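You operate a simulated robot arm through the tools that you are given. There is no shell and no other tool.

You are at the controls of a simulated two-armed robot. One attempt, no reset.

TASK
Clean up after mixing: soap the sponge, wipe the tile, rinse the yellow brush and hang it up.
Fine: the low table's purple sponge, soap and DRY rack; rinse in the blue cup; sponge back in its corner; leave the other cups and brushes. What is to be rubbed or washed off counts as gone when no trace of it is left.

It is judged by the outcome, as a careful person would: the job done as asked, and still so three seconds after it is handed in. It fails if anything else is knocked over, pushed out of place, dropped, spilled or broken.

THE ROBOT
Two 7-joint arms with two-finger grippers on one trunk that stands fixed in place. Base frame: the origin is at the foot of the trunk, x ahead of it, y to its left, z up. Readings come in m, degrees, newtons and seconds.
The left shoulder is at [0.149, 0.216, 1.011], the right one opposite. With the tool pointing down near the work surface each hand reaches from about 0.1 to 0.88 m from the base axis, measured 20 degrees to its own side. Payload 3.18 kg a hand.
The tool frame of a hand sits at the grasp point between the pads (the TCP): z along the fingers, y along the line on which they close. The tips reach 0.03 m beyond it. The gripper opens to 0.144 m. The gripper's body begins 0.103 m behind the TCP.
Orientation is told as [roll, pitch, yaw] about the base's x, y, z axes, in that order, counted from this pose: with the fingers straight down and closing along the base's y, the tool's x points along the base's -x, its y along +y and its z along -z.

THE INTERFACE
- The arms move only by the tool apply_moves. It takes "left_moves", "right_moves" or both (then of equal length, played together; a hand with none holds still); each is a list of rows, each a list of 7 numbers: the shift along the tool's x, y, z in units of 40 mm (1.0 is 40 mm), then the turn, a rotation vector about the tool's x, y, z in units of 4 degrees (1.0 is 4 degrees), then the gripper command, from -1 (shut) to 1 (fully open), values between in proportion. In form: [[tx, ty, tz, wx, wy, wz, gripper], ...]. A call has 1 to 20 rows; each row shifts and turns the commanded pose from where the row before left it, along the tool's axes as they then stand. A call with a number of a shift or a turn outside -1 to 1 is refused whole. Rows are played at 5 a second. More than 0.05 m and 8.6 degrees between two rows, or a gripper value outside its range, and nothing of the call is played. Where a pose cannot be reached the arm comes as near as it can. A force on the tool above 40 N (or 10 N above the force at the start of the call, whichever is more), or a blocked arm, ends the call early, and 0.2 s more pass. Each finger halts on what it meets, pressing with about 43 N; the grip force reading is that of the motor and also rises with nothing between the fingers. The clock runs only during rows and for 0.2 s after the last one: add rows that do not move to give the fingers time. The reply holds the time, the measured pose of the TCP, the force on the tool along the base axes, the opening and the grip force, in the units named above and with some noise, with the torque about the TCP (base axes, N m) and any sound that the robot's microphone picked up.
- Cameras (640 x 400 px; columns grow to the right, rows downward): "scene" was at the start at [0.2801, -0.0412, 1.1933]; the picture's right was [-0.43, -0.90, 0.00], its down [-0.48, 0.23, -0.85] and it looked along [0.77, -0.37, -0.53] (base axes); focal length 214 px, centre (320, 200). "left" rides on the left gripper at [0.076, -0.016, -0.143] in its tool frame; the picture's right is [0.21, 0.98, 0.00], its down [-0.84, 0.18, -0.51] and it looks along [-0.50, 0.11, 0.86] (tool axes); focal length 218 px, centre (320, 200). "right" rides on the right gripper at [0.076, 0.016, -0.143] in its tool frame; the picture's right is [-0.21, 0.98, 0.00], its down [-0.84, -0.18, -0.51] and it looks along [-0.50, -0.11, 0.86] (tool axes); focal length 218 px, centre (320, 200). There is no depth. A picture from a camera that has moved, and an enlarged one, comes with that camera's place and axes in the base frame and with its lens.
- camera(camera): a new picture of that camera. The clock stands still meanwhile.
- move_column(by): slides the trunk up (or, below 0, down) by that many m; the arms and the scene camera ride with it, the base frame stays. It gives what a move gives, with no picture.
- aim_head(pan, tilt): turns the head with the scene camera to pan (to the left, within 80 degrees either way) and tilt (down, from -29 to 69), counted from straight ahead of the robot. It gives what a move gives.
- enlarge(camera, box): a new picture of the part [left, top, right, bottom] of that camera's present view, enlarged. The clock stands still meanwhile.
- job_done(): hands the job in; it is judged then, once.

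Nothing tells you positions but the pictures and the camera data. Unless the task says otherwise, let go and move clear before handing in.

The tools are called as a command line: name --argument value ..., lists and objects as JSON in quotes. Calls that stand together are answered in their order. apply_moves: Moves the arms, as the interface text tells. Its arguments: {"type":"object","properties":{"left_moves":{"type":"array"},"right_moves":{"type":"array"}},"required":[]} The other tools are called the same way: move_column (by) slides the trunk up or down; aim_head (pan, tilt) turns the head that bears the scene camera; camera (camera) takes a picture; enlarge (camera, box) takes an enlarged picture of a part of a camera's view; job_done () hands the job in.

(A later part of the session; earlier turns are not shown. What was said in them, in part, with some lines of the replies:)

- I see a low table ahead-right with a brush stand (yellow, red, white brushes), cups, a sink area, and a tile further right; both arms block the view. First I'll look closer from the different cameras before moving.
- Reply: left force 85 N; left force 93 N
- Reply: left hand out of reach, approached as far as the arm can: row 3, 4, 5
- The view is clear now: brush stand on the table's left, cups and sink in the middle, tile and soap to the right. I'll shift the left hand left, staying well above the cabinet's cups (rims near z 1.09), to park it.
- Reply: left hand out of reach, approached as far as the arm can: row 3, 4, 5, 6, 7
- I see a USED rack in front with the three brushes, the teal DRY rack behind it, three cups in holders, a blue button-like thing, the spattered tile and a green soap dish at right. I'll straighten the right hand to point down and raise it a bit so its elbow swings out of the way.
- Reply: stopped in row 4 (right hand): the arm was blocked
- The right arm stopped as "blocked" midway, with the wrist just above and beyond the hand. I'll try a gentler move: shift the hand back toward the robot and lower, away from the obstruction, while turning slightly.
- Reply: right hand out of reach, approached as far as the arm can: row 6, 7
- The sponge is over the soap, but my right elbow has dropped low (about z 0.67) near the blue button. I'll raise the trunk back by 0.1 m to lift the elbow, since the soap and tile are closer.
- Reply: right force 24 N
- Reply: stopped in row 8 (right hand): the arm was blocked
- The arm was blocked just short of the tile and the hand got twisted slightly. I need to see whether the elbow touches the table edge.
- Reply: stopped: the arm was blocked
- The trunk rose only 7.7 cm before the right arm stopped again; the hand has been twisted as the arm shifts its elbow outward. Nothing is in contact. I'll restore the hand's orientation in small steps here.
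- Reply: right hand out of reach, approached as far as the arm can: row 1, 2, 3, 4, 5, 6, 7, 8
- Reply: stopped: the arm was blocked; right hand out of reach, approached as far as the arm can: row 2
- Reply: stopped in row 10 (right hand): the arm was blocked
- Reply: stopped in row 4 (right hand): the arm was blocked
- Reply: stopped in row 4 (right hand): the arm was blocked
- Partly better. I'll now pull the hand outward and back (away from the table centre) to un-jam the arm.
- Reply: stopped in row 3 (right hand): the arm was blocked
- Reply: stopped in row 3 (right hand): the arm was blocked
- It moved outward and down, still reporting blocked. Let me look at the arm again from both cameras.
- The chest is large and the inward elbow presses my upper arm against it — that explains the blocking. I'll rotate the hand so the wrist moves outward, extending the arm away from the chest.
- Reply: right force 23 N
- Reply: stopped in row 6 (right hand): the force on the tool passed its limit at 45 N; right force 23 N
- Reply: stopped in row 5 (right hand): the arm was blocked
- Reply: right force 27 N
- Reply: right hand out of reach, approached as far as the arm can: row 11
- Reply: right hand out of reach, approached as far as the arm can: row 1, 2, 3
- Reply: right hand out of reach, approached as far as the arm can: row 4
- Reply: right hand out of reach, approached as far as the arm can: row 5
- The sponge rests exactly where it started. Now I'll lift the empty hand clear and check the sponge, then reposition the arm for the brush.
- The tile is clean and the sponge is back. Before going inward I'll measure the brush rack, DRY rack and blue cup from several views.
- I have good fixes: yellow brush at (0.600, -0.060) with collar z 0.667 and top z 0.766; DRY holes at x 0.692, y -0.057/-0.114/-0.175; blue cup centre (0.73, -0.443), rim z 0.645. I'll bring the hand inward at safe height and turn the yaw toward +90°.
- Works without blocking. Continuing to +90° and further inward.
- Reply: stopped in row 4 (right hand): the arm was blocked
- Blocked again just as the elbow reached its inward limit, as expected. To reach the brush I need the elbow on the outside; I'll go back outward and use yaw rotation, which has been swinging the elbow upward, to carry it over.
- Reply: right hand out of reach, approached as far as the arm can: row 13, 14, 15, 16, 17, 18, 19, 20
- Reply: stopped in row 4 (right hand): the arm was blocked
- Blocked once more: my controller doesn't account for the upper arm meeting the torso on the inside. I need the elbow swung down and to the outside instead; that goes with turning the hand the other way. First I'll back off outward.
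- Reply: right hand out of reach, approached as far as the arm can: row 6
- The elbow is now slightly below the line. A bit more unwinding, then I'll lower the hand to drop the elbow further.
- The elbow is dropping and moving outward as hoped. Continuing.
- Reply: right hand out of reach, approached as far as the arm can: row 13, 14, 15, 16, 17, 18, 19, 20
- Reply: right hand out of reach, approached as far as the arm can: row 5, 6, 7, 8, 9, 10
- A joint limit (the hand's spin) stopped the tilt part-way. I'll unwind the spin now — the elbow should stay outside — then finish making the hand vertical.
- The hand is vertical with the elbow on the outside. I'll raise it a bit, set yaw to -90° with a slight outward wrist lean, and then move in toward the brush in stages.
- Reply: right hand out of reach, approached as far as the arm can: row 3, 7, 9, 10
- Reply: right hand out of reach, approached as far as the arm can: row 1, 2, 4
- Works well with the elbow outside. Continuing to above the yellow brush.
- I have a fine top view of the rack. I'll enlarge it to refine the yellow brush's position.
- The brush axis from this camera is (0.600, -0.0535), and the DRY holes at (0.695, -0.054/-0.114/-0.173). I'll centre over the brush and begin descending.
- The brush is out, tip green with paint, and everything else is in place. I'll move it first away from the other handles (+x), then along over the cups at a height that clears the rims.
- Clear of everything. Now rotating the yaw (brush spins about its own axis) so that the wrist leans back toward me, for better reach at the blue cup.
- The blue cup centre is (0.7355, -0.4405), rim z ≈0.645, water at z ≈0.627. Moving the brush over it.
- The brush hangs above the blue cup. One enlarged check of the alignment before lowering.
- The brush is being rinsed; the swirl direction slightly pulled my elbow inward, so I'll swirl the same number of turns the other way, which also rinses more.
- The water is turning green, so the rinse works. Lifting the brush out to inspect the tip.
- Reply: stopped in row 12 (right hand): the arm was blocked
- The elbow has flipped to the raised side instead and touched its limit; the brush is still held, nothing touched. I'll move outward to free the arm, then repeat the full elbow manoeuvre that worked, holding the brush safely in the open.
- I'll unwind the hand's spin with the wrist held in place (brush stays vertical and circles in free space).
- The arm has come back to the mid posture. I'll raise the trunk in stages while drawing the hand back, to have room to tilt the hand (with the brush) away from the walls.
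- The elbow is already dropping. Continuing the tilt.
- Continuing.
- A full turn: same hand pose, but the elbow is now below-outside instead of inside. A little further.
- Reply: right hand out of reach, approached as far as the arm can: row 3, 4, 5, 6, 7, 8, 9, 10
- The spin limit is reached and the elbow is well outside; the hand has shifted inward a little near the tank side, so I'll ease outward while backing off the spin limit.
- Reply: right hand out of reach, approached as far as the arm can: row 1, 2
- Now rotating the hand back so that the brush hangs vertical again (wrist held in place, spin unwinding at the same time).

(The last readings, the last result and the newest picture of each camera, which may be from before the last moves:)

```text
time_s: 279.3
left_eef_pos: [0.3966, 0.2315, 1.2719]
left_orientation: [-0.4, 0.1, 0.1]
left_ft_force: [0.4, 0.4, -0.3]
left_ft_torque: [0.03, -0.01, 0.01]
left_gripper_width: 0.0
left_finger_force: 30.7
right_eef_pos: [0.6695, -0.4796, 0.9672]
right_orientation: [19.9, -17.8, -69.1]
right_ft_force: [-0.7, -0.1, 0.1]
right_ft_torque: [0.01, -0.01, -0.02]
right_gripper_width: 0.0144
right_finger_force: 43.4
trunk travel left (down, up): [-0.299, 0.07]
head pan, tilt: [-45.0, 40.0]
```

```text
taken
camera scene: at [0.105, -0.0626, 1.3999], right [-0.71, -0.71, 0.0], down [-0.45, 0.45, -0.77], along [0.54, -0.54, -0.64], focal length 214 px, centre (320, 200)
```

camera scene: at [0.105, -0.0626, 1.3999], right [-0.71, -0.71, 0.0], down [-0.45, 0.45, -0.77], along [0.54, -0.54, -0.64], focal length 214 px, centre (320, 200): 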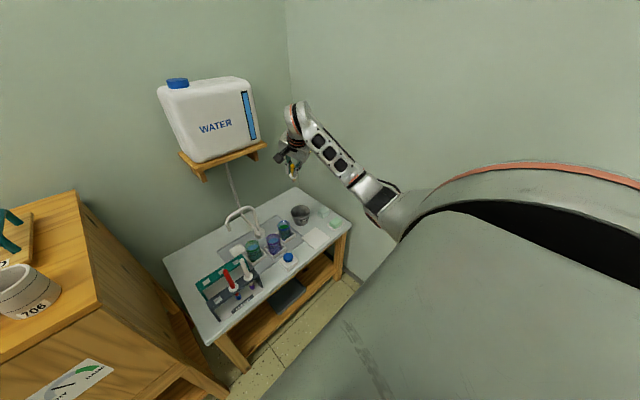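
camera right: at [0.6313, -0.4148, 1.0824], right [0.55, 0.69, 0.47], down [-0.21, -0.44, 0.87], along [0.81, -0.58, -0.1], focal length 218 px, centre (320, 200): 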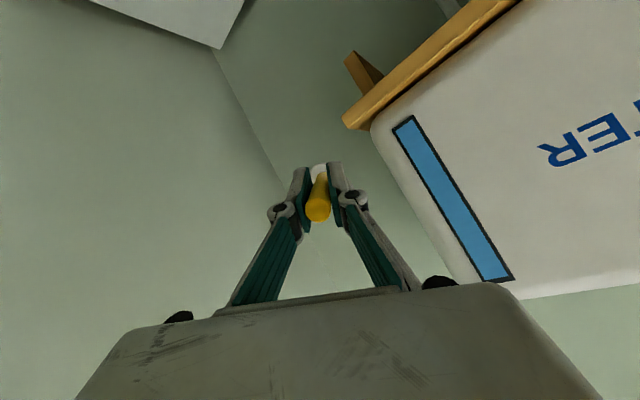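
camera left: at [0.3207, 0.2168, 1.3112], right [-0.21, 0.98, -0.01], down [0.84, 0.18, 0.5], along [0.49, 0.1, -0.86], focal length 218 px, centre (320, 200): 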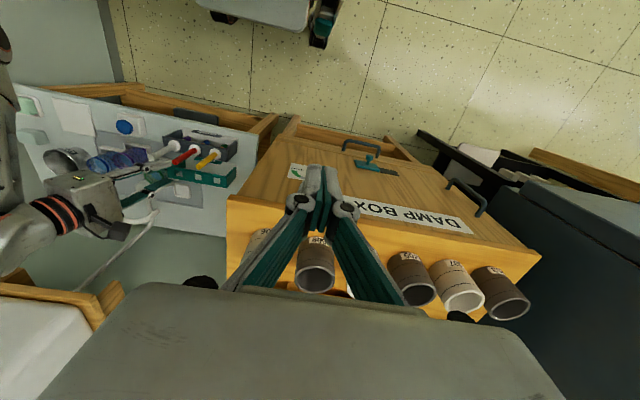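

apply_moves --right_moves '[[0.285, -0.197, 0, 0.451, 0.654, 0.608, -1], [0.285, -0.197, 0, 0.451, 0.654, 0.608, -1], [0.285, -0.197, 0, 0.451, 0.654, 0.608, -1], [0.285, -0.197, 0, 0.451, 0.654, 0.608, -1], [0.285, -0.197, 0, 0.451, 0.654, 0.608, -1], [0.285, -0.197, 0, 0.451, 0.654, 0.608, -1], [0.285, -0.197, 0, 0.451, 0.654, 0.608, -1], [0.285, -0.197, 0, 0.451, 0.654, 0.608, -1], [0.285, -0.197, 0, 0.451, 0.654, 0.608, -1], [0.285, -0.197, 0, 0.451, 0.654, 0.608, -1]]'

camera --camera "scene"

camera --camera "right"

```text
time_s: 281.5
left_eef_pos: [0.3975, 0.2317, 1.2716]
left_orientation: [-0.3, 0.0, 0.1]
left_ft_force: [0.5, -0.4, 0.8]
left_ft_torque: [0.05, -0.01, -0.02]
left_gripper_width: 0.0001
left_finger_force: 30.7
right_eef_pos: [0.5719, -0.3896, 0.9397]
right_orientation: [2.3, 12.7, -87.7]
right_ft_force: [-0.5, 0.0, -0.5]
right_ft_torque: [0.01, 0.02, -0.02]
right_gripper_width: 0.0144
right_finger_force: 43.0
trunk travel left (down, up): [-0.299, 0.07]
head pan, tilt: [-45.0, 40.0]
```

```text
taken
camera scene: at [0.1051, -0.0625, 1.3999], right [-0.71, -0.71, 0.0], down [-0.45, 0.45, -0.77], along [0.54, -0.54, -0.64], focal length 214 px, centre (320, 200)
```

scene: 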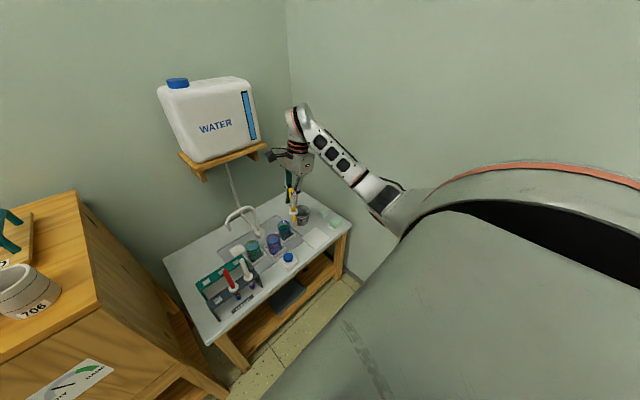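

```text
taken
camera right: at [0.5808, -0.3456, 1.0967], right [0.98, -0.17, -0.01], down [-0.16, -0.94, 0.3], along [-0.06, -0.3, -0.95], focal length 218 px, centre (320, 200)
```

right: 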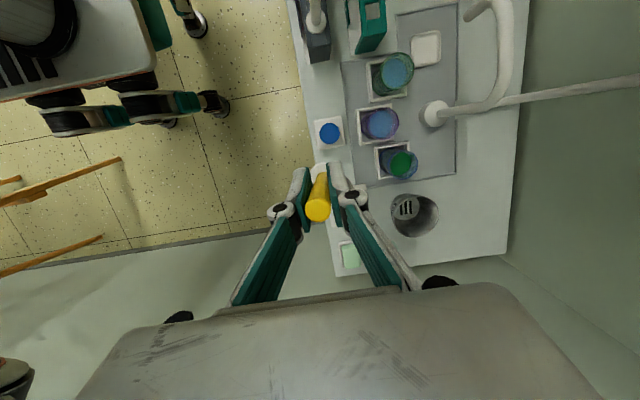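

The brush hangs vertical and the elbow is outside. I'll fine-level the hand and lower the trunk 8 cm for reach to the DRY rack.

apply_moves --right_moves '[[0, 0, 0, 0.43, 0.575, 0.56, -1]]'

move_column --by -0.07

camera --camera "scene"

```text
time_s: 281.9
left_eef_pos: [0.3977, 0.2329, 1.2711]
left_orientation: [-0.4, 0.2, 0.0]
left_ft_force: [0.5, 0.6, 0.1]
left_ft_torque: [-0.01, 0.08, -0.01]
left_gripper_width: 0.0001
left_finger_force: 30.7
right_eef_pos: [0.5778, -0.3903, 0.9327]
right_orientation: [0.1, 14.9, -90.0]
right_ft_force: [0.5, 0.4, -1.2]
right_ft_torque: [0.01, 0.03, 0.02]
right_gripper_width: 0.0144
right_finger_force: 43.0
right hand out of reach, approached as far as the arm can: row 1
trunk travel left (down, up): [-0.299, 0.07]
head pan, tilt: [-45.0, 40.0]
```

```text
time_s: 282.9
left_eef_pos: [0.3959, 0.2324, 1.2032]
left_orientation: [-0.4, 0.1, 0.1]
left_ft_force: [0.0, -0.1, 0.6]
left_ft_torque: [0.01, -0.04, -0.04]
left_gripper_width: 0.0
left_finger_force: 30.4
right_eef_pos: [0.5701, -0.3893, 0.8179]
right_orientation: [-4.9, 15.0, -91.3]
right_ft_force: [-0.5, 0.0, -0.8]
right_ft_torque: [-0.01, 0.0, 0.01]
right_gripper_width: 0.0145
right_finger_force: 43.2
trunk travel left (down, up): [-0.229, 0.14]
head pan, tilt: [-45.0, 40.0]
```

```text
taken
camera scene: at [0.1335, -0.0624, 1.3282], right [-0.71, -0.71, 0.0], down [-0.45, 0.45, -0.77], along [0.54, -0.54, -0.64], focal length 214 px, centre (320, 200)
```

scene: 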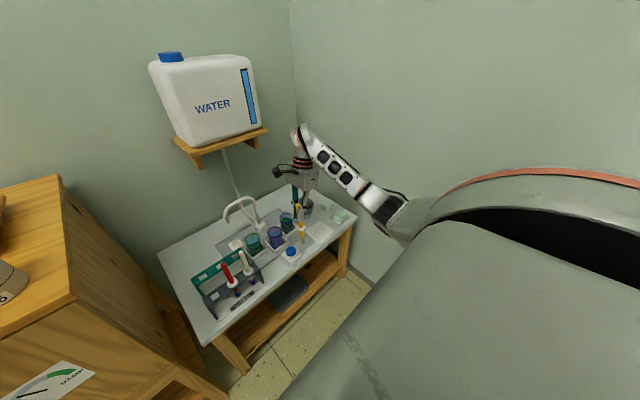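

The hand dipped somewhat because of a wrist limit at that spot. I'll raise and move it forward over the cups (arm more extended), leveling again.

apply_moves --right_moves '[[0.26, 0.1, -0.3, -0.3, 0, 0, -1], [0.3, 0.7, -0.3, -0.3, 0, 0, -1], [0.32, 0.8, -0.2, -0.3, 0, 0, -1], [0.32, 0.8, -0.15, -0.3, 0, 0, -1]]'

camera --camera "scene"

camera --camera "right"

```text
time_s: 283.9
left_eef_pos: [0.3967, 0.2329, 1.2022]
left_orientation: [-0.4, 0.2, 0.1]
left_ft_force: [-0.3, 0.8, -0.5]
left_ft_torque: [-0.02, -0.01, 0.01]
left_gripper_width: 0.0001
left_finger_force: 30.4
right_eef_pos: [0.6691, -0.3524, 0.8604]
right_orientation: [-0.2, 15.0, -91.2]
right_ft_force: [-0.1, -0.1, 0.2]
right_ft_torque: [0.01, -0.02, -0.04]
right_gripper_width: 0.0145
right_finger_force: 42.9
trunk travel left (down, up): [-0.229, 0.14]
head pan, tilt: [-45.0, 40.0]
```

```text
taken
camera scene: at [0.1351, -0.0621, 1.3277], right [-0.71, -0.71, 0.0], down [-0.45, 0.45, -0.77], along [0.54, -0.54, -0.64], focal length 214 px, centre (320, 200)
```

scene: 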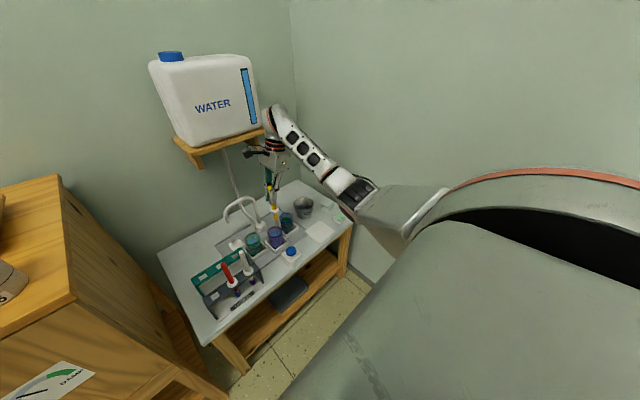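

```text
taken
camera right: at [0.6869, -0.3155, 1.0179], right [0.97, -0.22, -0.06], down [-0.2, -0.94, 0.27], along [-0.12, -0.26, -0.96], focal length 218 px, centre (320, 200)
```

right: 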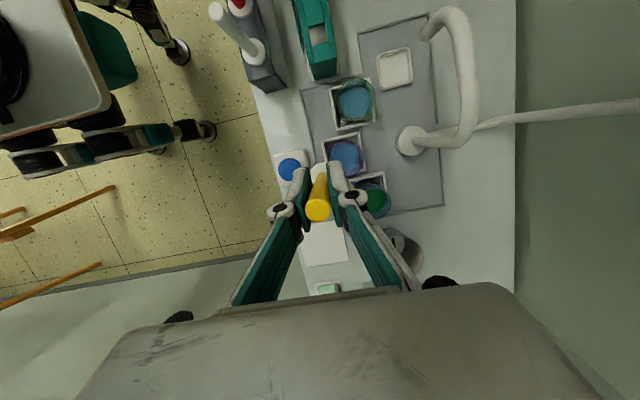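

All good: brush vertical above the cups, elbow outside. Moving to above the DRY rack's right-hand hole (0.695, -0.173).

apply_moves --right_moves '[[0.727, 0.09, 0.173, 0, 0, 0, -1], [0.727, 0.09, 0.173, 0, 0, 0, -1], [0.727, 0.09, 0.173, 0, 0, 0, -1], [0.727, 0.09, 0.173, 0, 0, 0, -1], [0.727, 0.09, 0.173, 0, 0, 0, -1], [0.727, 0.09, 0.173, 0, 0, 0, -1]]'

camera --camera "scene"

camera --camera "right"

enlarge --camera "scene" --box '[170, 170, 310, 330]'

```text
time_s: 285.3
left_eef_pos: [0.3973, 0.2315, 1.2018]
left_orientation: [-0.5, 0.1, 0.1]
left_ft_force: [-0.6, -0.1, -0.3]
left_ft_torque: [0.01, 0.0, -0.01]
left_gripper_width: 0.0
left_finger_force: 30.2
right_eef_pos: [0.6952, -0.1762, 0.8646]
right_orientation: [-0.2, 14.8, -91.3]
right_ft_force: [0.5, 0.6, 0.4]
right_ft_torque: [-0.01, 0.0, 0.03]
right_gripper_width: 0.0148
right_finger_force: 42.4
trunk travel left (down, up): [-0.229, 0.14]
head pan, tilt: [-45.0, 40.0]
```

```text
taken
camera scene: at [0.1348, -0.0621, 1.3278], right [-0.71, -0.71, 0.0], down [-0.45, 0.45, -0.77], along [0.54, -0.54, -0.64], focal length 214 px, centre (320, 200)
```

scene: 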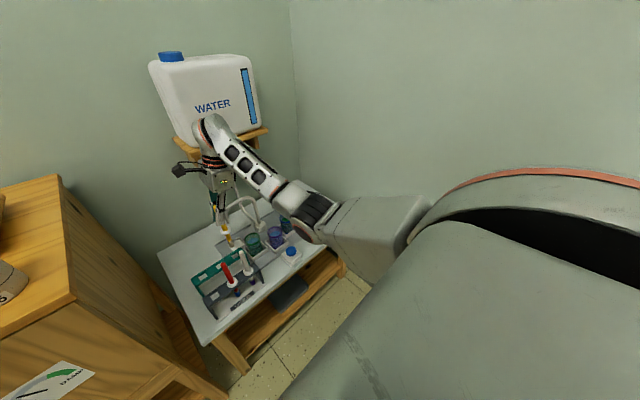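

```text
taken
camera right: at [0.7127, -0.1381, 1.0236], right [0.97, -0.22, -0.06], down [-0.2, -0.94, 0.27], along [-0.12, -0.26, -0.96], focal length 218 px, centre (320, 200)
```

right: 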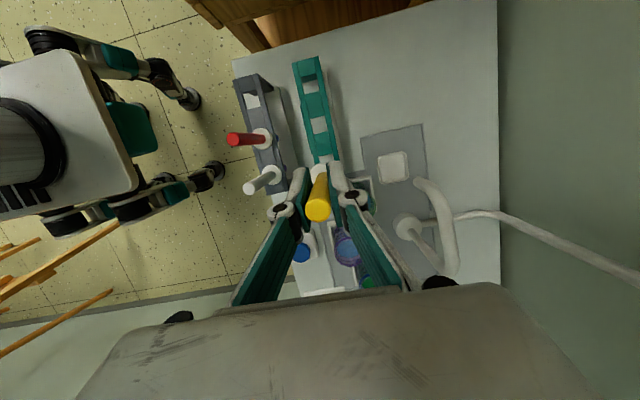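

```text
2.50 times, centred on (240, 250) of scene
camera zoom: at [0.1348, -0.0621, 1.3278], right [-0.71, -0.71, 0.0], down [-0.45, 0.45, -0.77], along [0.54, -0.54, -0.64], focal length 536 px, centre (520, 75)
```

zoom: 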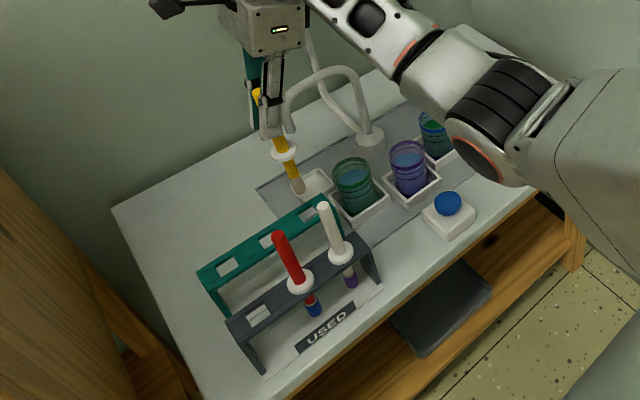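

Above the DRY rack with the brush. Enlarging the hand view to fix the holes precisely.

enlarge --camera "right" --box '[230, 40, 410, 240]'

enlarge --camera "left" --box '[60, 90, 250, 230]'

```text
2.00 times, centred on (320, 140) of right
camera zoom: at [0.7127, -0.1381, 1.0236], right [0.97, -0.22, -0.06], down [-0.2, -0.94, 0.27], along [-0.12, -0.26, -0.96], focal length 436 px, centre (320, 320)
```

zoom: 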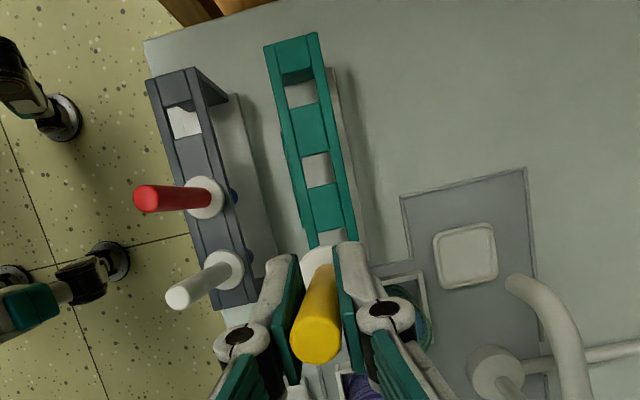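

```text
2.86 times, centred on (155, 160) of left
camera zoom: at [0.3205, 0.2169, 1.3463], right [-0.21, 0.98, -0.01], down [0.84, 0.18, 0.5], along [0.49, 0.1, -0.86], focal length 624 px, centre (791, 314)
```

zoom: 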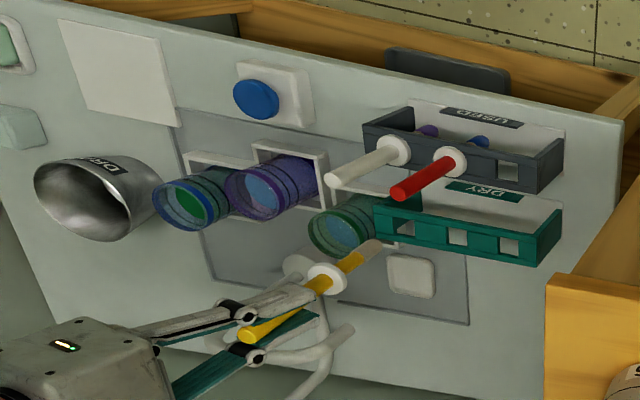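

The target hole is at about (0.6955, -0.1734). Lowering so the tip hovers just above it, to compare tip and hole directly.

apply_moves --right_moves '[[-0.075, 0, 0.43, 0, 0, 0, -1], [-0.075, 0, 0.43, 0, 0, 0, -1]]'

enlarge --camera "left" --box '[130, 130, 230, 200]'

enlarge --camera "scene" --box '[190, 210, 270, 280]'

enlarge --camera "right" --box '[270, 80, 380, 200]'

```text
time_s: 285.9
left_eef_pos: [0.3974, 0.2332, 1.2006]
left_orientation: [-0.2, 0.2, 0.1]
left_ft_force: [0.6, -0.3, 1.3]
left_ft_torque: [-0.02, 0.01, 0.0]
left_gripper_width: 0.0001
left_finger_force: 30.5
right_eef_pos: [0.6938, -0.172, 0.8316]
right_orientation: [-0.2, 14.9, -91.2]
right_ft_force: [0.8, 1.2, -0.3]
right_ft_torque: [-0.01, -0.02, 0.0]
right_gripper_width: 0.0146
right_finger_force: 42.7
trunk travel left (down, up): [-0.229, 0.14]
head pan, tilt: [-45.0, 40.0]
```

```text
5.71 times, centred on (180, 165) of left
camera zoom: at [0.3206, 0.2165, 1.3463], right [-0.21, 0.98, -0.01], down [0.84, 0.18, 0.5], along [0.49, 0.1, -0.86], focal length 1247 px, centre (1120, 400)
```

zoom: 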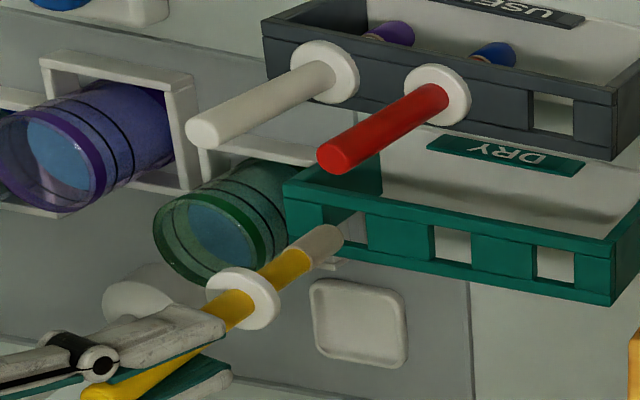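

```text
5.71 times, centred on (230, 245) of scene
camera zoom: at [0.1349, -0.0625, 1.3277], right [-0.71, -0.71, 0.0], down [-0.45, 0.45, -0.77], along [0.54, -0.54, -0.64], focal length 1226 px, centre (834, -57)
```

zoom: 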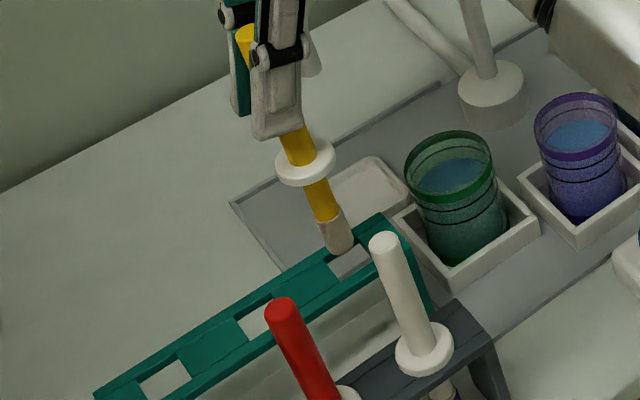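

```text
3.33 times, centred on (325, 140) of right
camera zoom: at [0.7116, -0.1342, 0.9889], right [0.97, -0.22, -0.06], down [-0.2, -0.94, 0.27], along [-0.12, -0.25, -0.96], focal length 728 px, centre (303, 400)
```

zoom: 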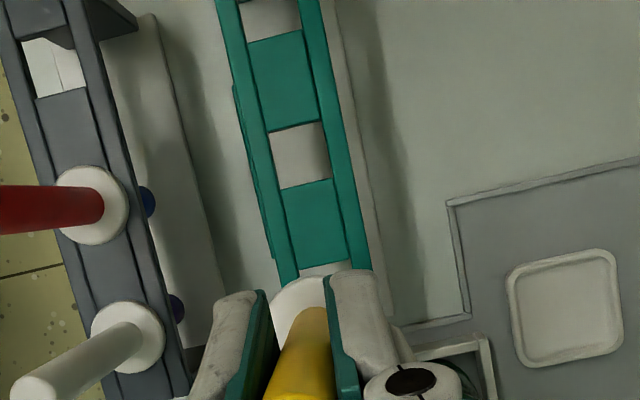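

Tip and hole agree within 2–3 mm in all views. Nudging slightly and lowering in small steps while watching the force.

apply_moves --right_moves '[[-0.1, 0.03, 0.23, 0, 0, 0, -1], [-0.064, 0, 0.242, 0, 0, 0, -1]]'

enlarge --camera "left" --box '[130, 130, 230, 200]'

enlarge --camera "scene" --box '[190, 210, 270, 280]'

```text
time_s: 286.5
left_eef_pos: [0.3969, 0.2324, 1.2001]
left_orientation: [-0.5, 0.2, 0.1]
left_ft_force: [-0.3, 0.2, 0.3]
left_ft_torque: [-0.02, 0.0, 0.01]
left_gripper_width: 0.0002
left_finger_force: 30.4
right_eef_pos: [0.6946, -0.174, 0.8105]
right_orientation: [-0.2, 14.9, -91.2]
right_ft_force: [-0.1, -0.1, -0.6]
right_ft_torque: [0.01, 0.0, -0.02]
right_gripper_width: 0.0143
right_finger_force: 43.1
trunk travel left (down, up): [-0.229, 0.14]
head pan, tilt: [-45.0, 40.0]
```

```text
5.71 times, centred on (180, 165) of left
camera zoom: at [0.3205, 0.2166, 1.3463], right [-0.21, 0.98, -0.01], down [0.84, 0.18, 0.5], along [0.49, 0.1, -0.86], focal length 1247 px, centre (1120, 400)
```

zoom: 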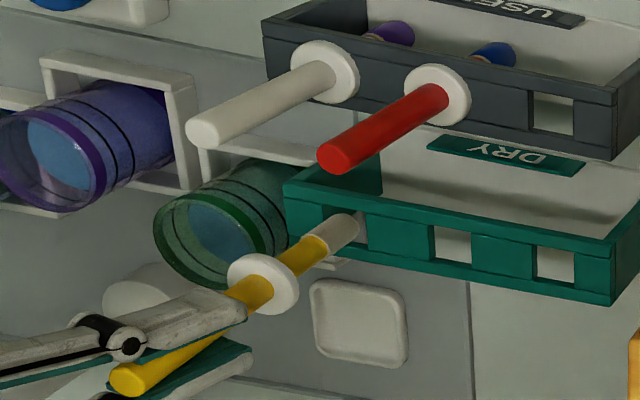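

```text
5.71 times, centred on (230, 245) of scene
camera zoom: at [0.1348, -0.0625, 1.3278], right [-0.71, -0.71, 0.0], down [-0.45, 0.45, -0.77], along [0.54, -0.54, -0.64], focal length 1226 px, centre (834, -57)
```

zoom: 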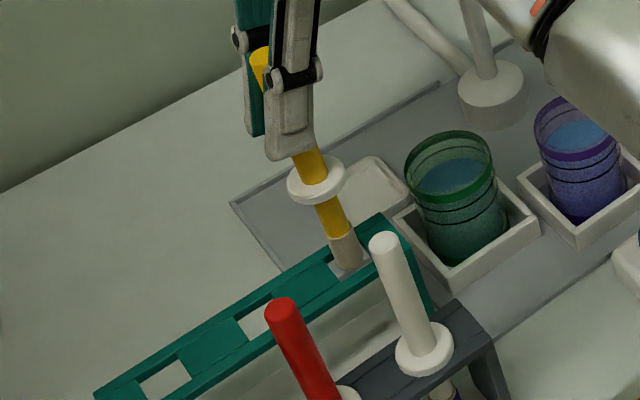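

The tip is entering the hole cleanly in both views, no contact force. Continuing down.

apply_moves --right_moves '[[-0.064, 0, 0.242, 0, 0, 0, -1], [-0.064, 0, 0.242, 0, 0, 0, -1]]'

enlarge --camera "left" --box '[130, 130, 230, 200]'

enlarge --camera "scene" --box '[190, 210, 270, 280]'

```text
time_s: 287.1
left_eef_pos: [0.3974, 0.2321, 1.2014]
left_orientation: [-0.4, 0.0, 0.1]
left_ft_force: [0.0, 0.1, 0.2]
left_ft_torque: [0.0, -0.01, -0.04]
left_gripper_width: 0.0
left_finger_force: 30.8
right_eef_pos: [0.6961, -0.1735, 0.7905]
right_orientation: [-0.2, 14.9, -91.2]
right_ft_force: [0.2, 0.1, 0.4]
right_ft_torque: [0.0, 0.01, -0.02]
right_gripper_width: 0.0145
right_finger_force: 43.1
trunk travel left (down, up): [-0.229, 0.14]
head pan, tilt: [-45.0, 40.0]
```

```text
5.71 times, centred on (180, 165) of left
camera zoom: at [0.3205, 0.2166, 1.3463], right [-0.21, 0.98, -0.01], down [0.84, 0.18, 0.5], along [0.49, 0.1, -0.86], focal length 1247 px, centre (1120, 400)
```

zoom: 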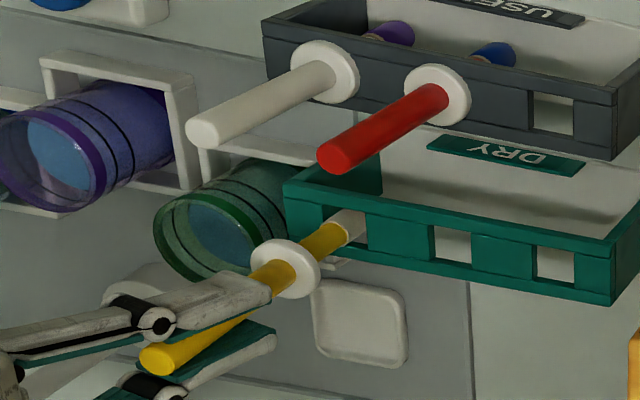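

```text
5.71 times, centred on (230, 245) of scene
camera zoom: at [0.1348, -0.0625, 1.3278], right [-0.71, -0.71, 0.0], down [-0.45, 0.45, -0.77], along [0.54, -0.54, -0.64], focal length 1226 px, centre (834, -57)
```

zoom: 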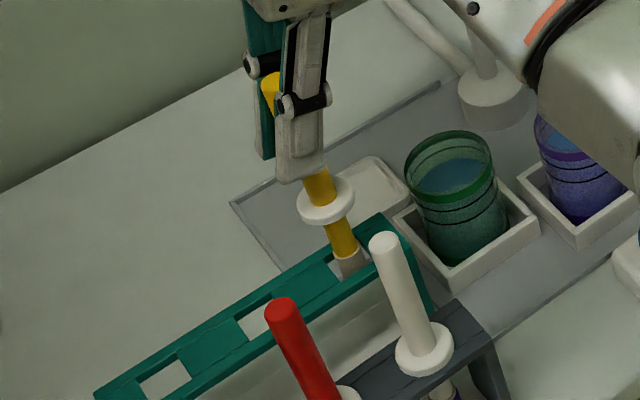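

The tip is passing through the hole freely. Continuing.

apply_moves --right_moves '[[-0.064, -0.02, 0.242, 0, 0, 0, -1], [-0.064, -0.01, 0.242, 0, 0, 0, -1]]'

apply_moves --right_moves '[[-0.064, 0, 0.242, 0, 0, 0, -1], [-0.064, 0, 0.242, 0, 0, 0, -1]]'

enlarge --camera "left" --box '[130, 130, 230, 200]'

enlarge --camera "scene" --box '[190, 210, 270, 280]'

```text
time_s: 287.7
left_eef_pos: [0.3975, 0.2328, 1.2015]
left_orientation: [-0.4, 0.1, 0.1]
left_ft_force: [0.5, 0.2, 0.5]
left_ft_torque: [0.0, 0.01, 0.01]
left_gripper_width: 0.0
left_finger_force: 31.0
right_eef_pos: [0.6938, -0.1741, 0.7692]
right_orientation: [-0.2, 14.8, -91.2]
right_ft_force: [-0.5, 0.0, -0.7]
right_ft_torque: [0.03, -0.01, -0.01]
right_gripper_width: 0.0145
right_finger_force: 42.7
trunk travel left (down, up): [-0.229, 0.14]
head pan, tilt: [-45.0, 40.0]
```

```text
time_s: 288.3
left_eef_pos: [0.397, 0.2333, 1.2012]
left_orientation: [-0.3, 0.0, 0.1]
left_ft_force: [0.3, 0.0, 0.8]
left_ft_torque: [-0.03, 0.02, -0.01]
left_gripper_width: 0.0
left_finger_force: 30.5
right_eef_pos: [0.6941, -0.1751, 0.7496]
right_orientation: [-0.3, 14.8, -91.3]
right_ft_force: [0.2, -0.2, -1.2]
right_ft_torque: [-0.01, 0.02, -0.01]
right_gripper_width: 0.0143
right_finger_force: 43.1
trunk travel left (down, up): [-0.229, 0.14]
head pan, tilt: [-45.0, 40.0]
```

```text
5.71 times, centred on (180, 165) of left
camera zoom: at [0.3205, 0.2165, 1.3463], right [-0.21, 0.98, -0.01], down [0.84, 0.18, 0.5], along [0.49, 0.1, -0.86], focal length 1247 px, centre (1120, 400)
```

zoom: 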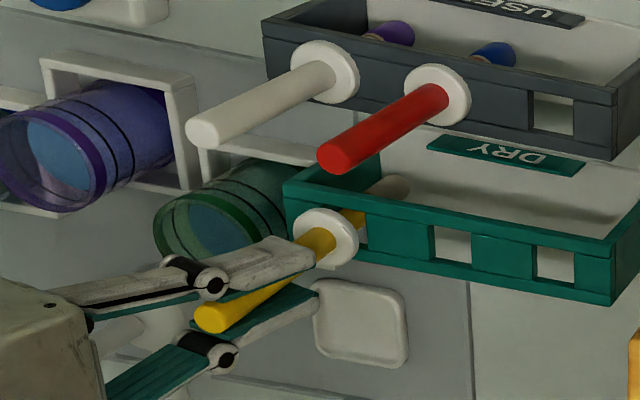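

```text
5.71 times, centred on (230, 245) of scene
camera zoom: at [0.1348, -0.0625, 1.3278], right [-0.71, -0.71, 0.0], down [-0.45, 0.45, -0.77], along [0.54, -0.54, -0.64], focal length 1226 px, centre (834, -57)
```

zoom: 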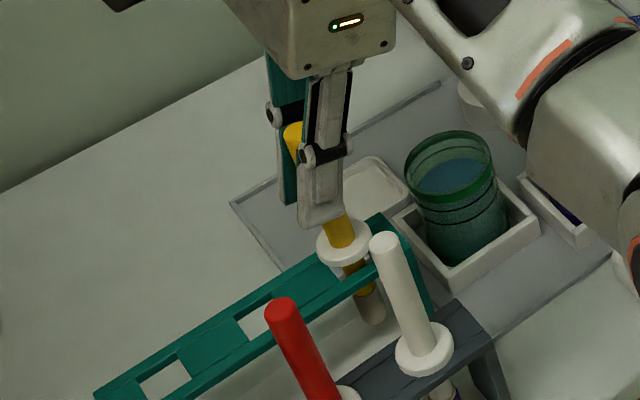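

Nearly seated; the collar is just above the plate. Lowering the last bit gently until it touches.

apply_moves --right_moves '[[-0.04, 0.01, 0.15, 0, 0, 0, -1], [-0.026, 0, 0.097, 0, 0, 0, -1]]'

apply_moves --right_moves '[[-0.013, 0, 0.048, 0, 0, 0, -1], [-0.013, 0, 0.048, 0, 0, 0, -1]]'

enlarge --camera "left" --box '[130, 130, 230, 200]'

enlarge --camera "scene" --box '[190, 210, 270, 280]'

```text
time_s: 288.9
left_eef_pos: [0.3966, 0.2331, 1.2021]
left_orientation: [-0.4, 0.2, 0.2]
left_ft_force: [-0.1, -0.1, -0.8]
left_ft_torque: [0.01, -0.01, 0.02]
left_gripper_width: 0.0
left_finger_force: 30.8
right_eef_pos: [0.6947, -0.1735, 0.7387]
right_orientation: [-0.2, 14.9, -91.3]
right_ft_force: [0.8, 0.3, -0.7]
right_ft_torque: [0.01, 0.02, -0.01]
right_gripper_width: 0.0146
right_finger_force: 43.2
trunk travel left (down, up): [-0.229, 0.14]
head pan, tilt: [-45.0, 40.0]
```

```text
time_s: 289.5
left_eef_pos: [0.3973, 0.2325, 1.2019]
left_orientation: [-0.5, 0.1, 0.0]
left_ft_force: [-0.4, 0.7, 0.8]
left_ft_torque: [0.0, 0.03, -0.03]
left_gripper_width: 0.0001
left_finger_force: 30.9
right_eef_pos: [0.6945, -0.174, 0.7367]
right_orientation: [-0.2, 14.9, -91.3]
right_ft_force: [-1.0, 0.2, -1.3]
right_ft_torque: [0.01, 0.04, 0.0]
right_gripper_width: 0.0143
right_finger_force: 43.2
trunk travel left (down, up): [-0.229, 0.14]
head pan, tilt: [-45.0, 40.0]
```

```text
5.71 times, centred on (180, 165) of left
camera zoom: at [0.3205, 0.2165, 1.3463], right [-0.21, 0.98, -0.01], down [0.84, 0.18, 0.5], along [0.49, 0.1, -0.86], focal length 1247 px, centre (1120, 400)
```

zoom: 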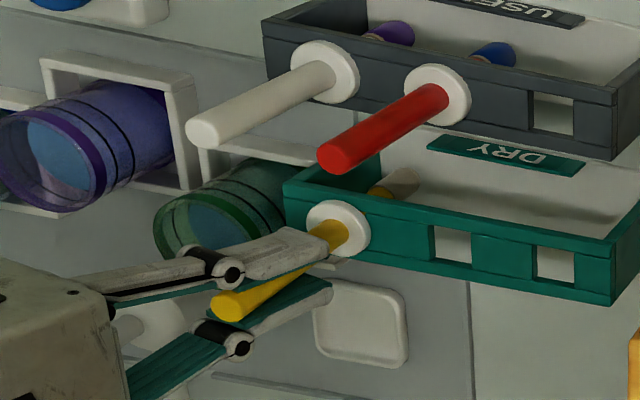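

```text
5.71 times, centred on (230, 245) of scene
camera zoom: at [0.1348, -0.0625, 1.3278], right [-0.71, -0.71, 0.0], down [-0.45, 0.45, -0.77], along [0.54, -0.54, -0.64], focal length 1226 px, centre (834, -57)
```

zoom: 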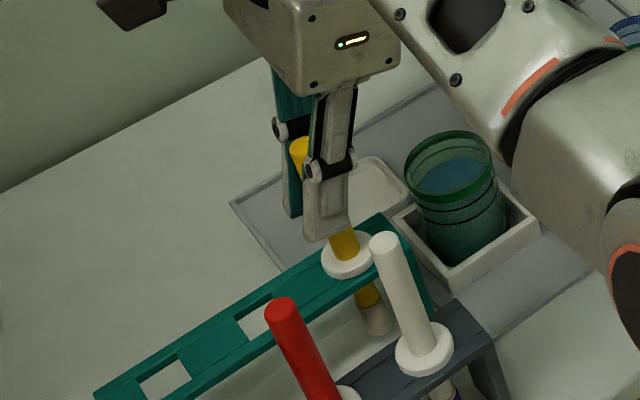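

Still no contact force; a few more millimetres in small steps.

apply_moves --right_moves '[[-0.01, 0, 0.036, 0, 0, 0, -1], [-0.01, 0, 0.036, 0, 0, 0, -1]]'

apply_moves --right_moves '[[-0.01, 0, 0.036, 0, 0, 0, -1]]'

```text
time_s: 290.1
left_eef_pos: [0.3976, 0.2328, 1.2015]
left_orientation: [-0.4, 0.1, 0.1]
left_ft_force: [-0.8, 0.6, 1.0]
left_ft_torque: [0.02, 0.0, -0.04]
left_gripper_width: 0.0
left_finger_force: 30.3
right_eef_pos: [0.6957, -0.174, 0.7337]
right_orientation: [-0.1, 15.0, -91.3]
right_ft_force: [-2.4, 0.4, 4.5]
right_ft_torque: [0.05, 0.09, -0.02]
right_gripper_width: 0.0145
right_finger_force: 43.3
trunk travel left (down, up): [-0.229, 0.14]
head pan, tilt: [-45.0, 40.0]
```

```text
time_s: 290.5
left_eef_pos: [0.3964, 0.2328, 1.2032]
left_orientation: [-0.4, 0.1, 0.1]
left_ft_force: [-0.6, 0.1, -0.8]
left_ft_torque: [0.02, 0.02, 0.01]
left_gripper_width: 0.0
left_finger_force: 30.6
right_eef_pos: [0.6951, -0.1729, 0.7342]
right_orientation: [0.0, 15.0, -91.2]
right_ft_force: [-4.6, -1.2, 11.7]
right_ft_torque: [-0.02, 0.2, -0.04]
right_gripper_width: 0.0147
right_finger_force: 43.0
trunk travel left (down, up): [-0.229, 0.14]
head pan, tilt: [-45.0, 40.0]
```

The collar is seated (contact ~12 N). Easing the pressure and opening the gripper gently.

apply_moves --right_moves '[[0.01, 0, -0.036, 0, 0, 0, -1], [0, 0, 0, 0, 0, 0, -0.75], [0, 0, 0, 0, 0, 0, -0.55], [0, 0, 0, 0, 0, 0, -0.4], [0, 0, 0, 0, 0, 0, -0.4]]'

enlarge --camera "left" --box '[130, 130, 230, 200]'

enlarge --camera "scene" --box '[190, 210, 270, 280]'

enlarge --camera "right" --box '[240, 90, 410, 240]'

```text
time_s: 291.7
left_eef_pos: [0.3963, 0.2314, 1.2021]
left_orientation: [-0.4, 0.1, 0.0]
left_ft_force: [0.2, -0.1, 0.2]
left_ft_torque: [0.02, -0.02, 0.04]
left_gripper_width: 0.0
left_finger_force: 30.3
right_eef_pos: [0.6944, -0.1737, 0.7322]
right_orientation: [-0.3, 14.9, -91.4]
right_ft_force: [0.0, -0.4, -0.4]
right_ft_torque: [0.0, 0.01, -0.01]
right_gripper_width: 0.0432
right_finger_force: 0.0
trunk travel left (down, up): [-0.229, 0.14]
head pan, tilt: [-45.0, 40.0]
```

```text
5.71 times, centred on (180, 165) of left
camera zoom: at [0.3206, 0.2165, 1.3463], right [-0.21, 0.98, -0.01], down [0.84, 0.18, 0.5], along [0.49, 0.1, -0.86], focal length 1247 px, centre (1120, 400)
```

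zoom: 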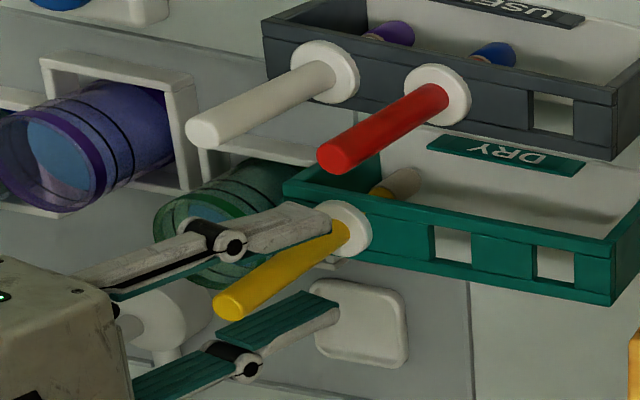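

```text
5.71 times, centred on (230, 245) of scene
camera zoom: at [0.1348, -0.0625, 1.3278], right [-0.71, -0.71, 0.0], down [-0.45, 0.45, -0.77], along [0.54, -0.54, -0.64], focal length 1226 px, centre (834, -57)
```

zoom: 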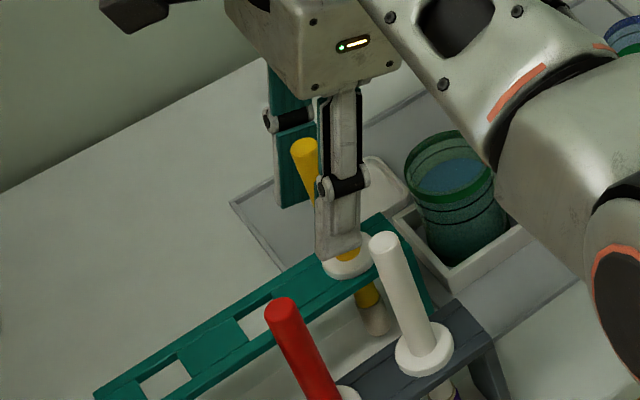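

```text
2.67 times, centred on (325, 165) of right
camera zoom: at [0.7128, -0.1366, 0.8909], right [0.97, -0.22, -0.06], down [-0.2, -0.94, 0.27], along [-0.11, -0.26, -0.96], focal length 582 px, centre (307, 293)
```

zoom: 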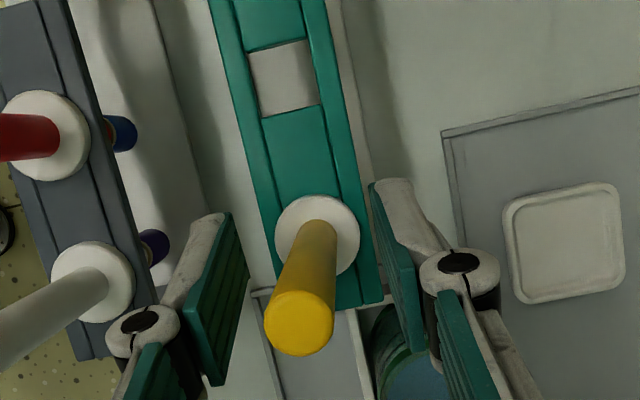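

The brush hangs freely in the DRY rack. Retreating straight up.

apply_moves --right_moves '[[0.13, 0, -0.483, 0, 0, 0, -0.4], [0.13, 0, -0.483, 0, 0, 0, -0.4], [0.13, 0, -0.483, 0, 0, 0, -0.4], [0.13, 0, -0.483, 0, 0, 0, -0.4], [0.13, 0, -0.483, 0, 0, 0, -0.4], [0.13, 0, -0.483, 0, 0, 0, -0.4]]'

camera --camera "scene"

camera --camera "right"

enlarge --camera "left" --box '[130, 130, 230, 200]'

```text
time_s: 293.1
left_eef_pos: [0.398, 0.2319, 1.2013]
left_orientation: [-0.4, 0.2, 0.1]
left_ft_force: [-0.5, -0.7, 0.3]
left_ft_torque: [-0.02, -0.06, -0.03]
left_gripper_width: 0.0001
left_finger_force: 30.6
right_eef_pos: [0.6953, -0.173, 0.8534]
right_orientation: [-0.3, 14.8, -91.2]
right_ft_force: [-0.4, -0.6, -0.2]
right_ft_torque: [-0.01, 0.01, -0.01]
right_gripper_width: 0.0434
right_finger_force: 0.1
trunk travel left (down, up): [-0.229, 0.14]
head pan, tilt: [-45.0, 40.0]
```

```text
taken
camera scene: at [0.1344, -0.0625, 1.3279], right [-0.71, -0.71, 0.0], down [-0.45, 0.45, -0.77], along [0.54, -0.54, -0.64], focal length 214 px, centre (320, 200)
```

scene: 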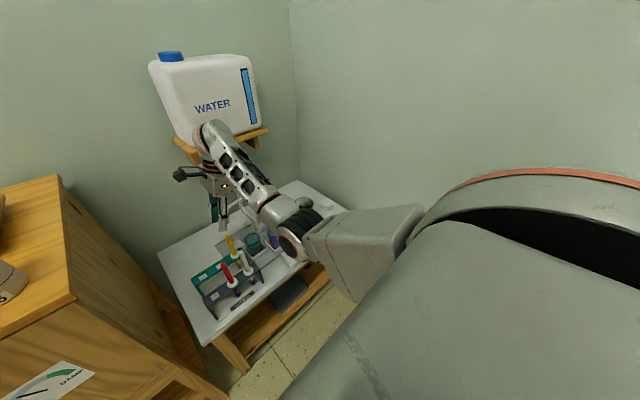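

```text
taken
camera right: at [0.7128, -0.1356, 1.0104], right [0.97, -0.22, -0.06], down [-0.2, -0.94, 0.27], along [-0.11, -0.26, -0.96], focal length 218 px, centre (320, 200)
```

right: 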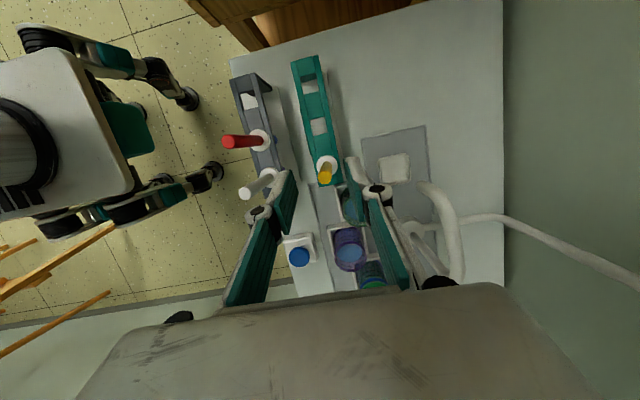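

```text
5.71 times, centred on (180, 165) of left
camera zoom: at [0.3201, 0.2165, 1.3465], right [-0.21, 0.98, -0.01], down [0.84, 0.18, 0.5], along [0.49, 0.1, -0.86], focal length 1247 px, centre (1120, 400)
```

zoom: 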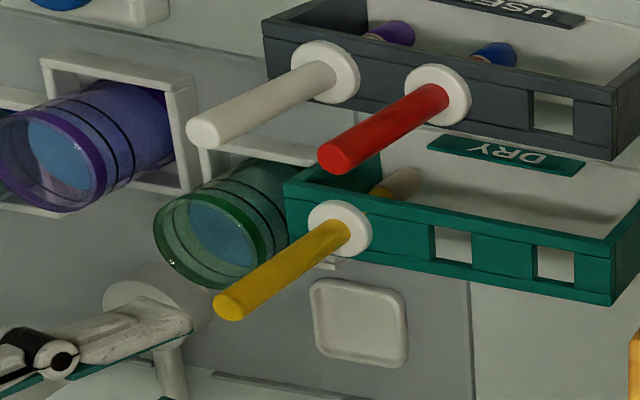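

The brush stands properly in the DRY rack. Moving the hand clear outward, then a final inspection.

apply_moves --right_moves '[[-0.783, -0.108, -0.297, 0, 0, 0, -0.4], [-0.783, -0.108, -0.297, 0, 0, 0, -0.4], [-0.783, -0.108, -0.297, 0, 0, 0, -0.4], [-0.783, -0.108, -0.297, 0, 0, 0, -0.4], [-0.783, -0.108, -0.297, 0, 0, 0, -0.4]]'

camera --camera "scene"

camera --camera "right"

enlarge --camera "left" --box '[0, 80, 250, 240]'

```text
time_s: 294.3
left_eef_pos: [0.3964, 0.2313, 1.2023]
left_orientation: [-0.3, 0.1, 0.1]
left_ft_force: [-0.3, -0.9, -1.3]
left_ft_torque: [0.0, -0.02, 0.02]
left_gripper_width: 0.0
left_finger_force: 30.7
right_eef_pos: [0.671, -0.3405, 0.8694]
right_orientation: [-0.2, 14.9, -91.2]
right_ft_force: [-0.2, 0.4, -0.4]
right_ft_torque: [0.04, -0.02, 0.0]
right_gripper_width: 0.0431
right_finger_force: 0.0
trunk travel left (down, up): [-0.229, 0.14]
head pan, tilt: [-45.0, 40.0]
```

```text
taken
camera scene: at [0.1345, -0.0629, 1.3278], right [-0.71, -0.71, 0.0], down [-0.45, 0.45, -0.77], along [0.54, -0.54, -0.64], focal length 214 px, centre (320, 200)
```

scene: 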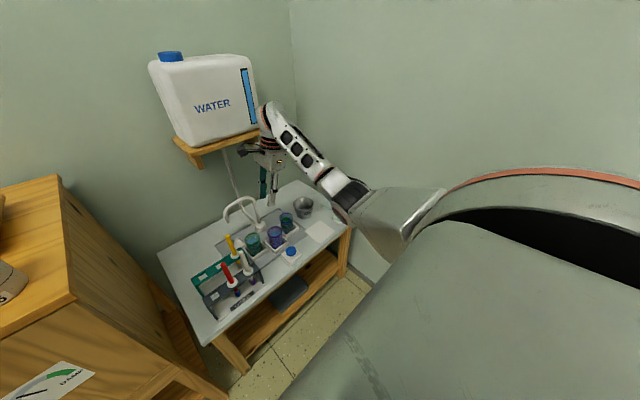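

```text
taken
camera right: at [0.6882, -0.303, 1.0274], right [0.97, -0.22, -0.06], down [-0.2, -0.94, 0.27], along [-0.11, -0.26, -0.96], focal length 218 px, centre (320, 200)
```

right: 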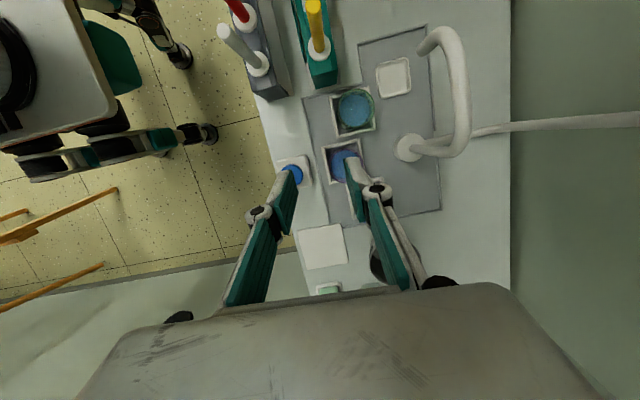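

```text
2.50 times, centred on (125, 160) of left
camera zoom: at [0.3202, 0.2161, 1.3466], right [-0.21, 0.98, -0.01], down [0.84, 0.18, 0.5], along [0.49, 0.1, -0.86], focal length 546 px, centre (808, 300)
```

zoom: 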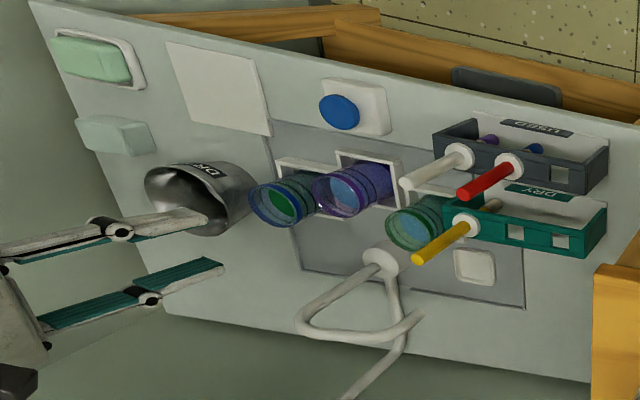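

Everything appears in order. Final close-ups: tile, sponge, brush tip and cups.

enlarge --camera "left" --box '[0, 85, 110, 155]'

enlarge --camera "scene" --box '[200, 220, 280, 300]'

enlarge --camera "left" --box '[155, 130, 245, 190]'

enlarge --camera "scene" --box '[250, 180, 350, 270]'

```text
5.71 times, centred on (55, 120) of left
camera zoom: at [0.3202, 0.2161, 1.3466], right [-0.21, 0.98, -0.01], down [0.84, 0.18, 0.5], along [0.49, 0.1, -0.86], focal length 1247 px, centre (1834, 657)
```

zoom: 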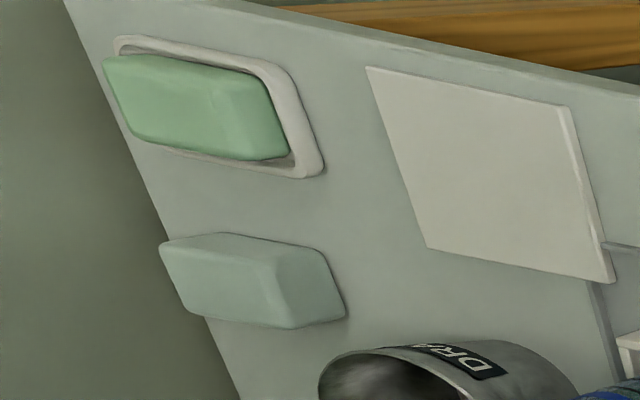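

```text
5.00 times, centred on (240, 260) of scene
camera zoom: at [0.1345, -0.0629, 1.3278], right [-0.71, -0.71, 0.0], down [-0.45, 0.45, -0.77], along [0.54, -0.54, -0.64], focal length 1072 px, centre (720, -100)
```

zoom: 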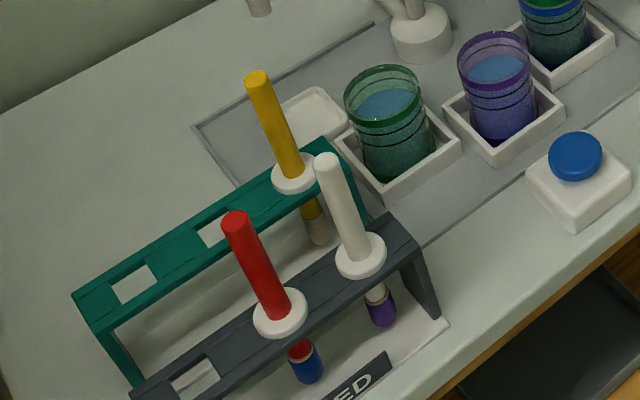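

```text
6.67 times, centred on (200, 160) of left
camera zoom: at [0.3202, 0.2161, 1.3466], right [-0.21, 0.98, -0.01], down [0.84, 0.18, 0.5], along [0.49, 0.1, -0.86], focal length 1455 px, centre (1120, 467)
```

zoom: 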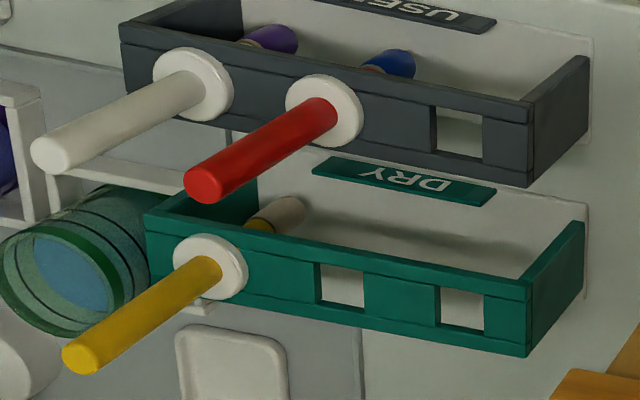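

```text
4.44 times, centred on (300, 225) of scene
camera zoom: at [0.1345, -0.0629, 1.3278], right [-0.71, -0.71, 0.0], down [-0.45, 0.45, -0.77], along [0.54, -0.54, -0.64], focal length 953 px, centre (409, 89)
```

zoom: 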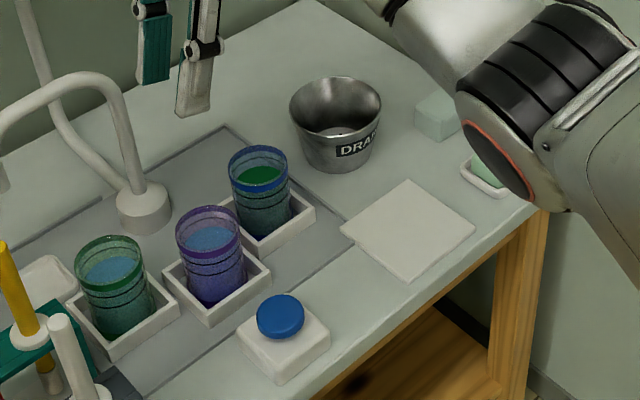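

Tile spotless, sponge in its corner, brush clean and hung, cups upright. One last look at the cabinet's cups on the left before handing in.

camera --camera "left"

aim_head --pan 20 --tilt 45

camera --camera "scene"

```text
taken
camera left: at [0.3202, 0.2161, 1.3466], right [-0.21, 0.98, -0.01], down [0.84, 0.18, 0.5], along [0.49, 0.1, -0.86], focal length 218 px, centre (320, 200)
```

left: 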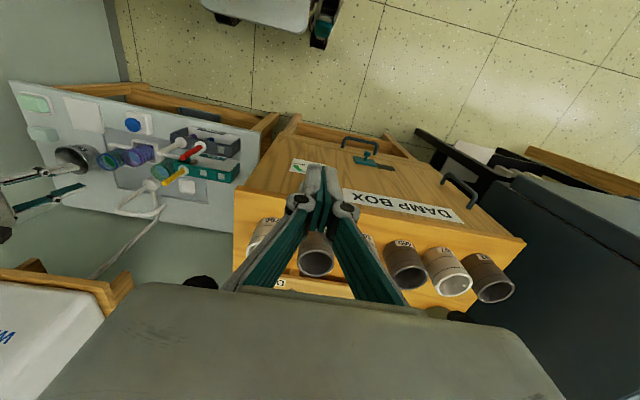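

```text
time_s: 295.7
left_eef_pos: [0.3971, 0.2316, 1.2015]
left_orientation: [-0.4, 0.2, 0.1]
left_ft_force: [-0.5, 0.2, 0.9]
left_ft_torque: [-0.02, -0.01, 0.01]
left_gripper_width: 0.0001
left_finger_force: 30.6
right_eef_pos: [0.6711, -0.3403, 0.8695]
right_orientation: [-0.2, 14.8, -91.3]
right_ft_force: [1.3, 0.3, 0.1]
right_ft_torque: [-0.01, -0.01, 0.01]
right_gripper_width: 0.043
right_finger_force: 0.0
trunk travel left (down, up): [-0.229, 0.14]
head pan, tilt: [20.0, 45.0]
```

```text
taken
camera scene: at [0.1511, 0.0254, 1.3205], right [0.34, -0.94, 0.0], down [-0.66, -0.24, -0.71], along [0.66, 0.24, -0.71], focal length 214 px, centre (320, 200)
```

scene: 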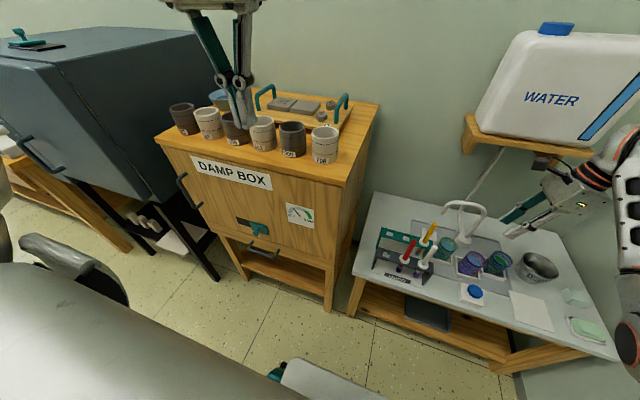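

The tile is clean and the sponge is back in its corner. The yellow brush is rinsed and hanging in the DRY rack. The other cups and brushes are undisturbed, and both hands are empty and clear, so I'm handing the job in.

job_done

```text
The job is handed in.
```

The cleanup is finished and handed in. I checked it in close-up views just before handing in.

- **Sponge:** I soaped the purple sponge on the green bar and returned it to its original spot. It still looks pale green from the soap.
- **Tile:** I wiped it until no trace of green was left, and it did not shift.
- **Yellow brush:** I rinsed it in the blue cup until the bristles were bare, then hung it in the right-hand hole of the DRY rack. The rinse water in the blue cup is now green.
- **Everything else:** The other brushes, the cups and the items on the cabinet are where they were. Both hands are empty and clear of the table.

The right arm stopped several times because its upper arm met my torso. Twice the left arm came close to something: the head pushed against it at the start, and lowering the trunk brought it near the cabinet's cups. None of this knocked, dropped or spilled anything.
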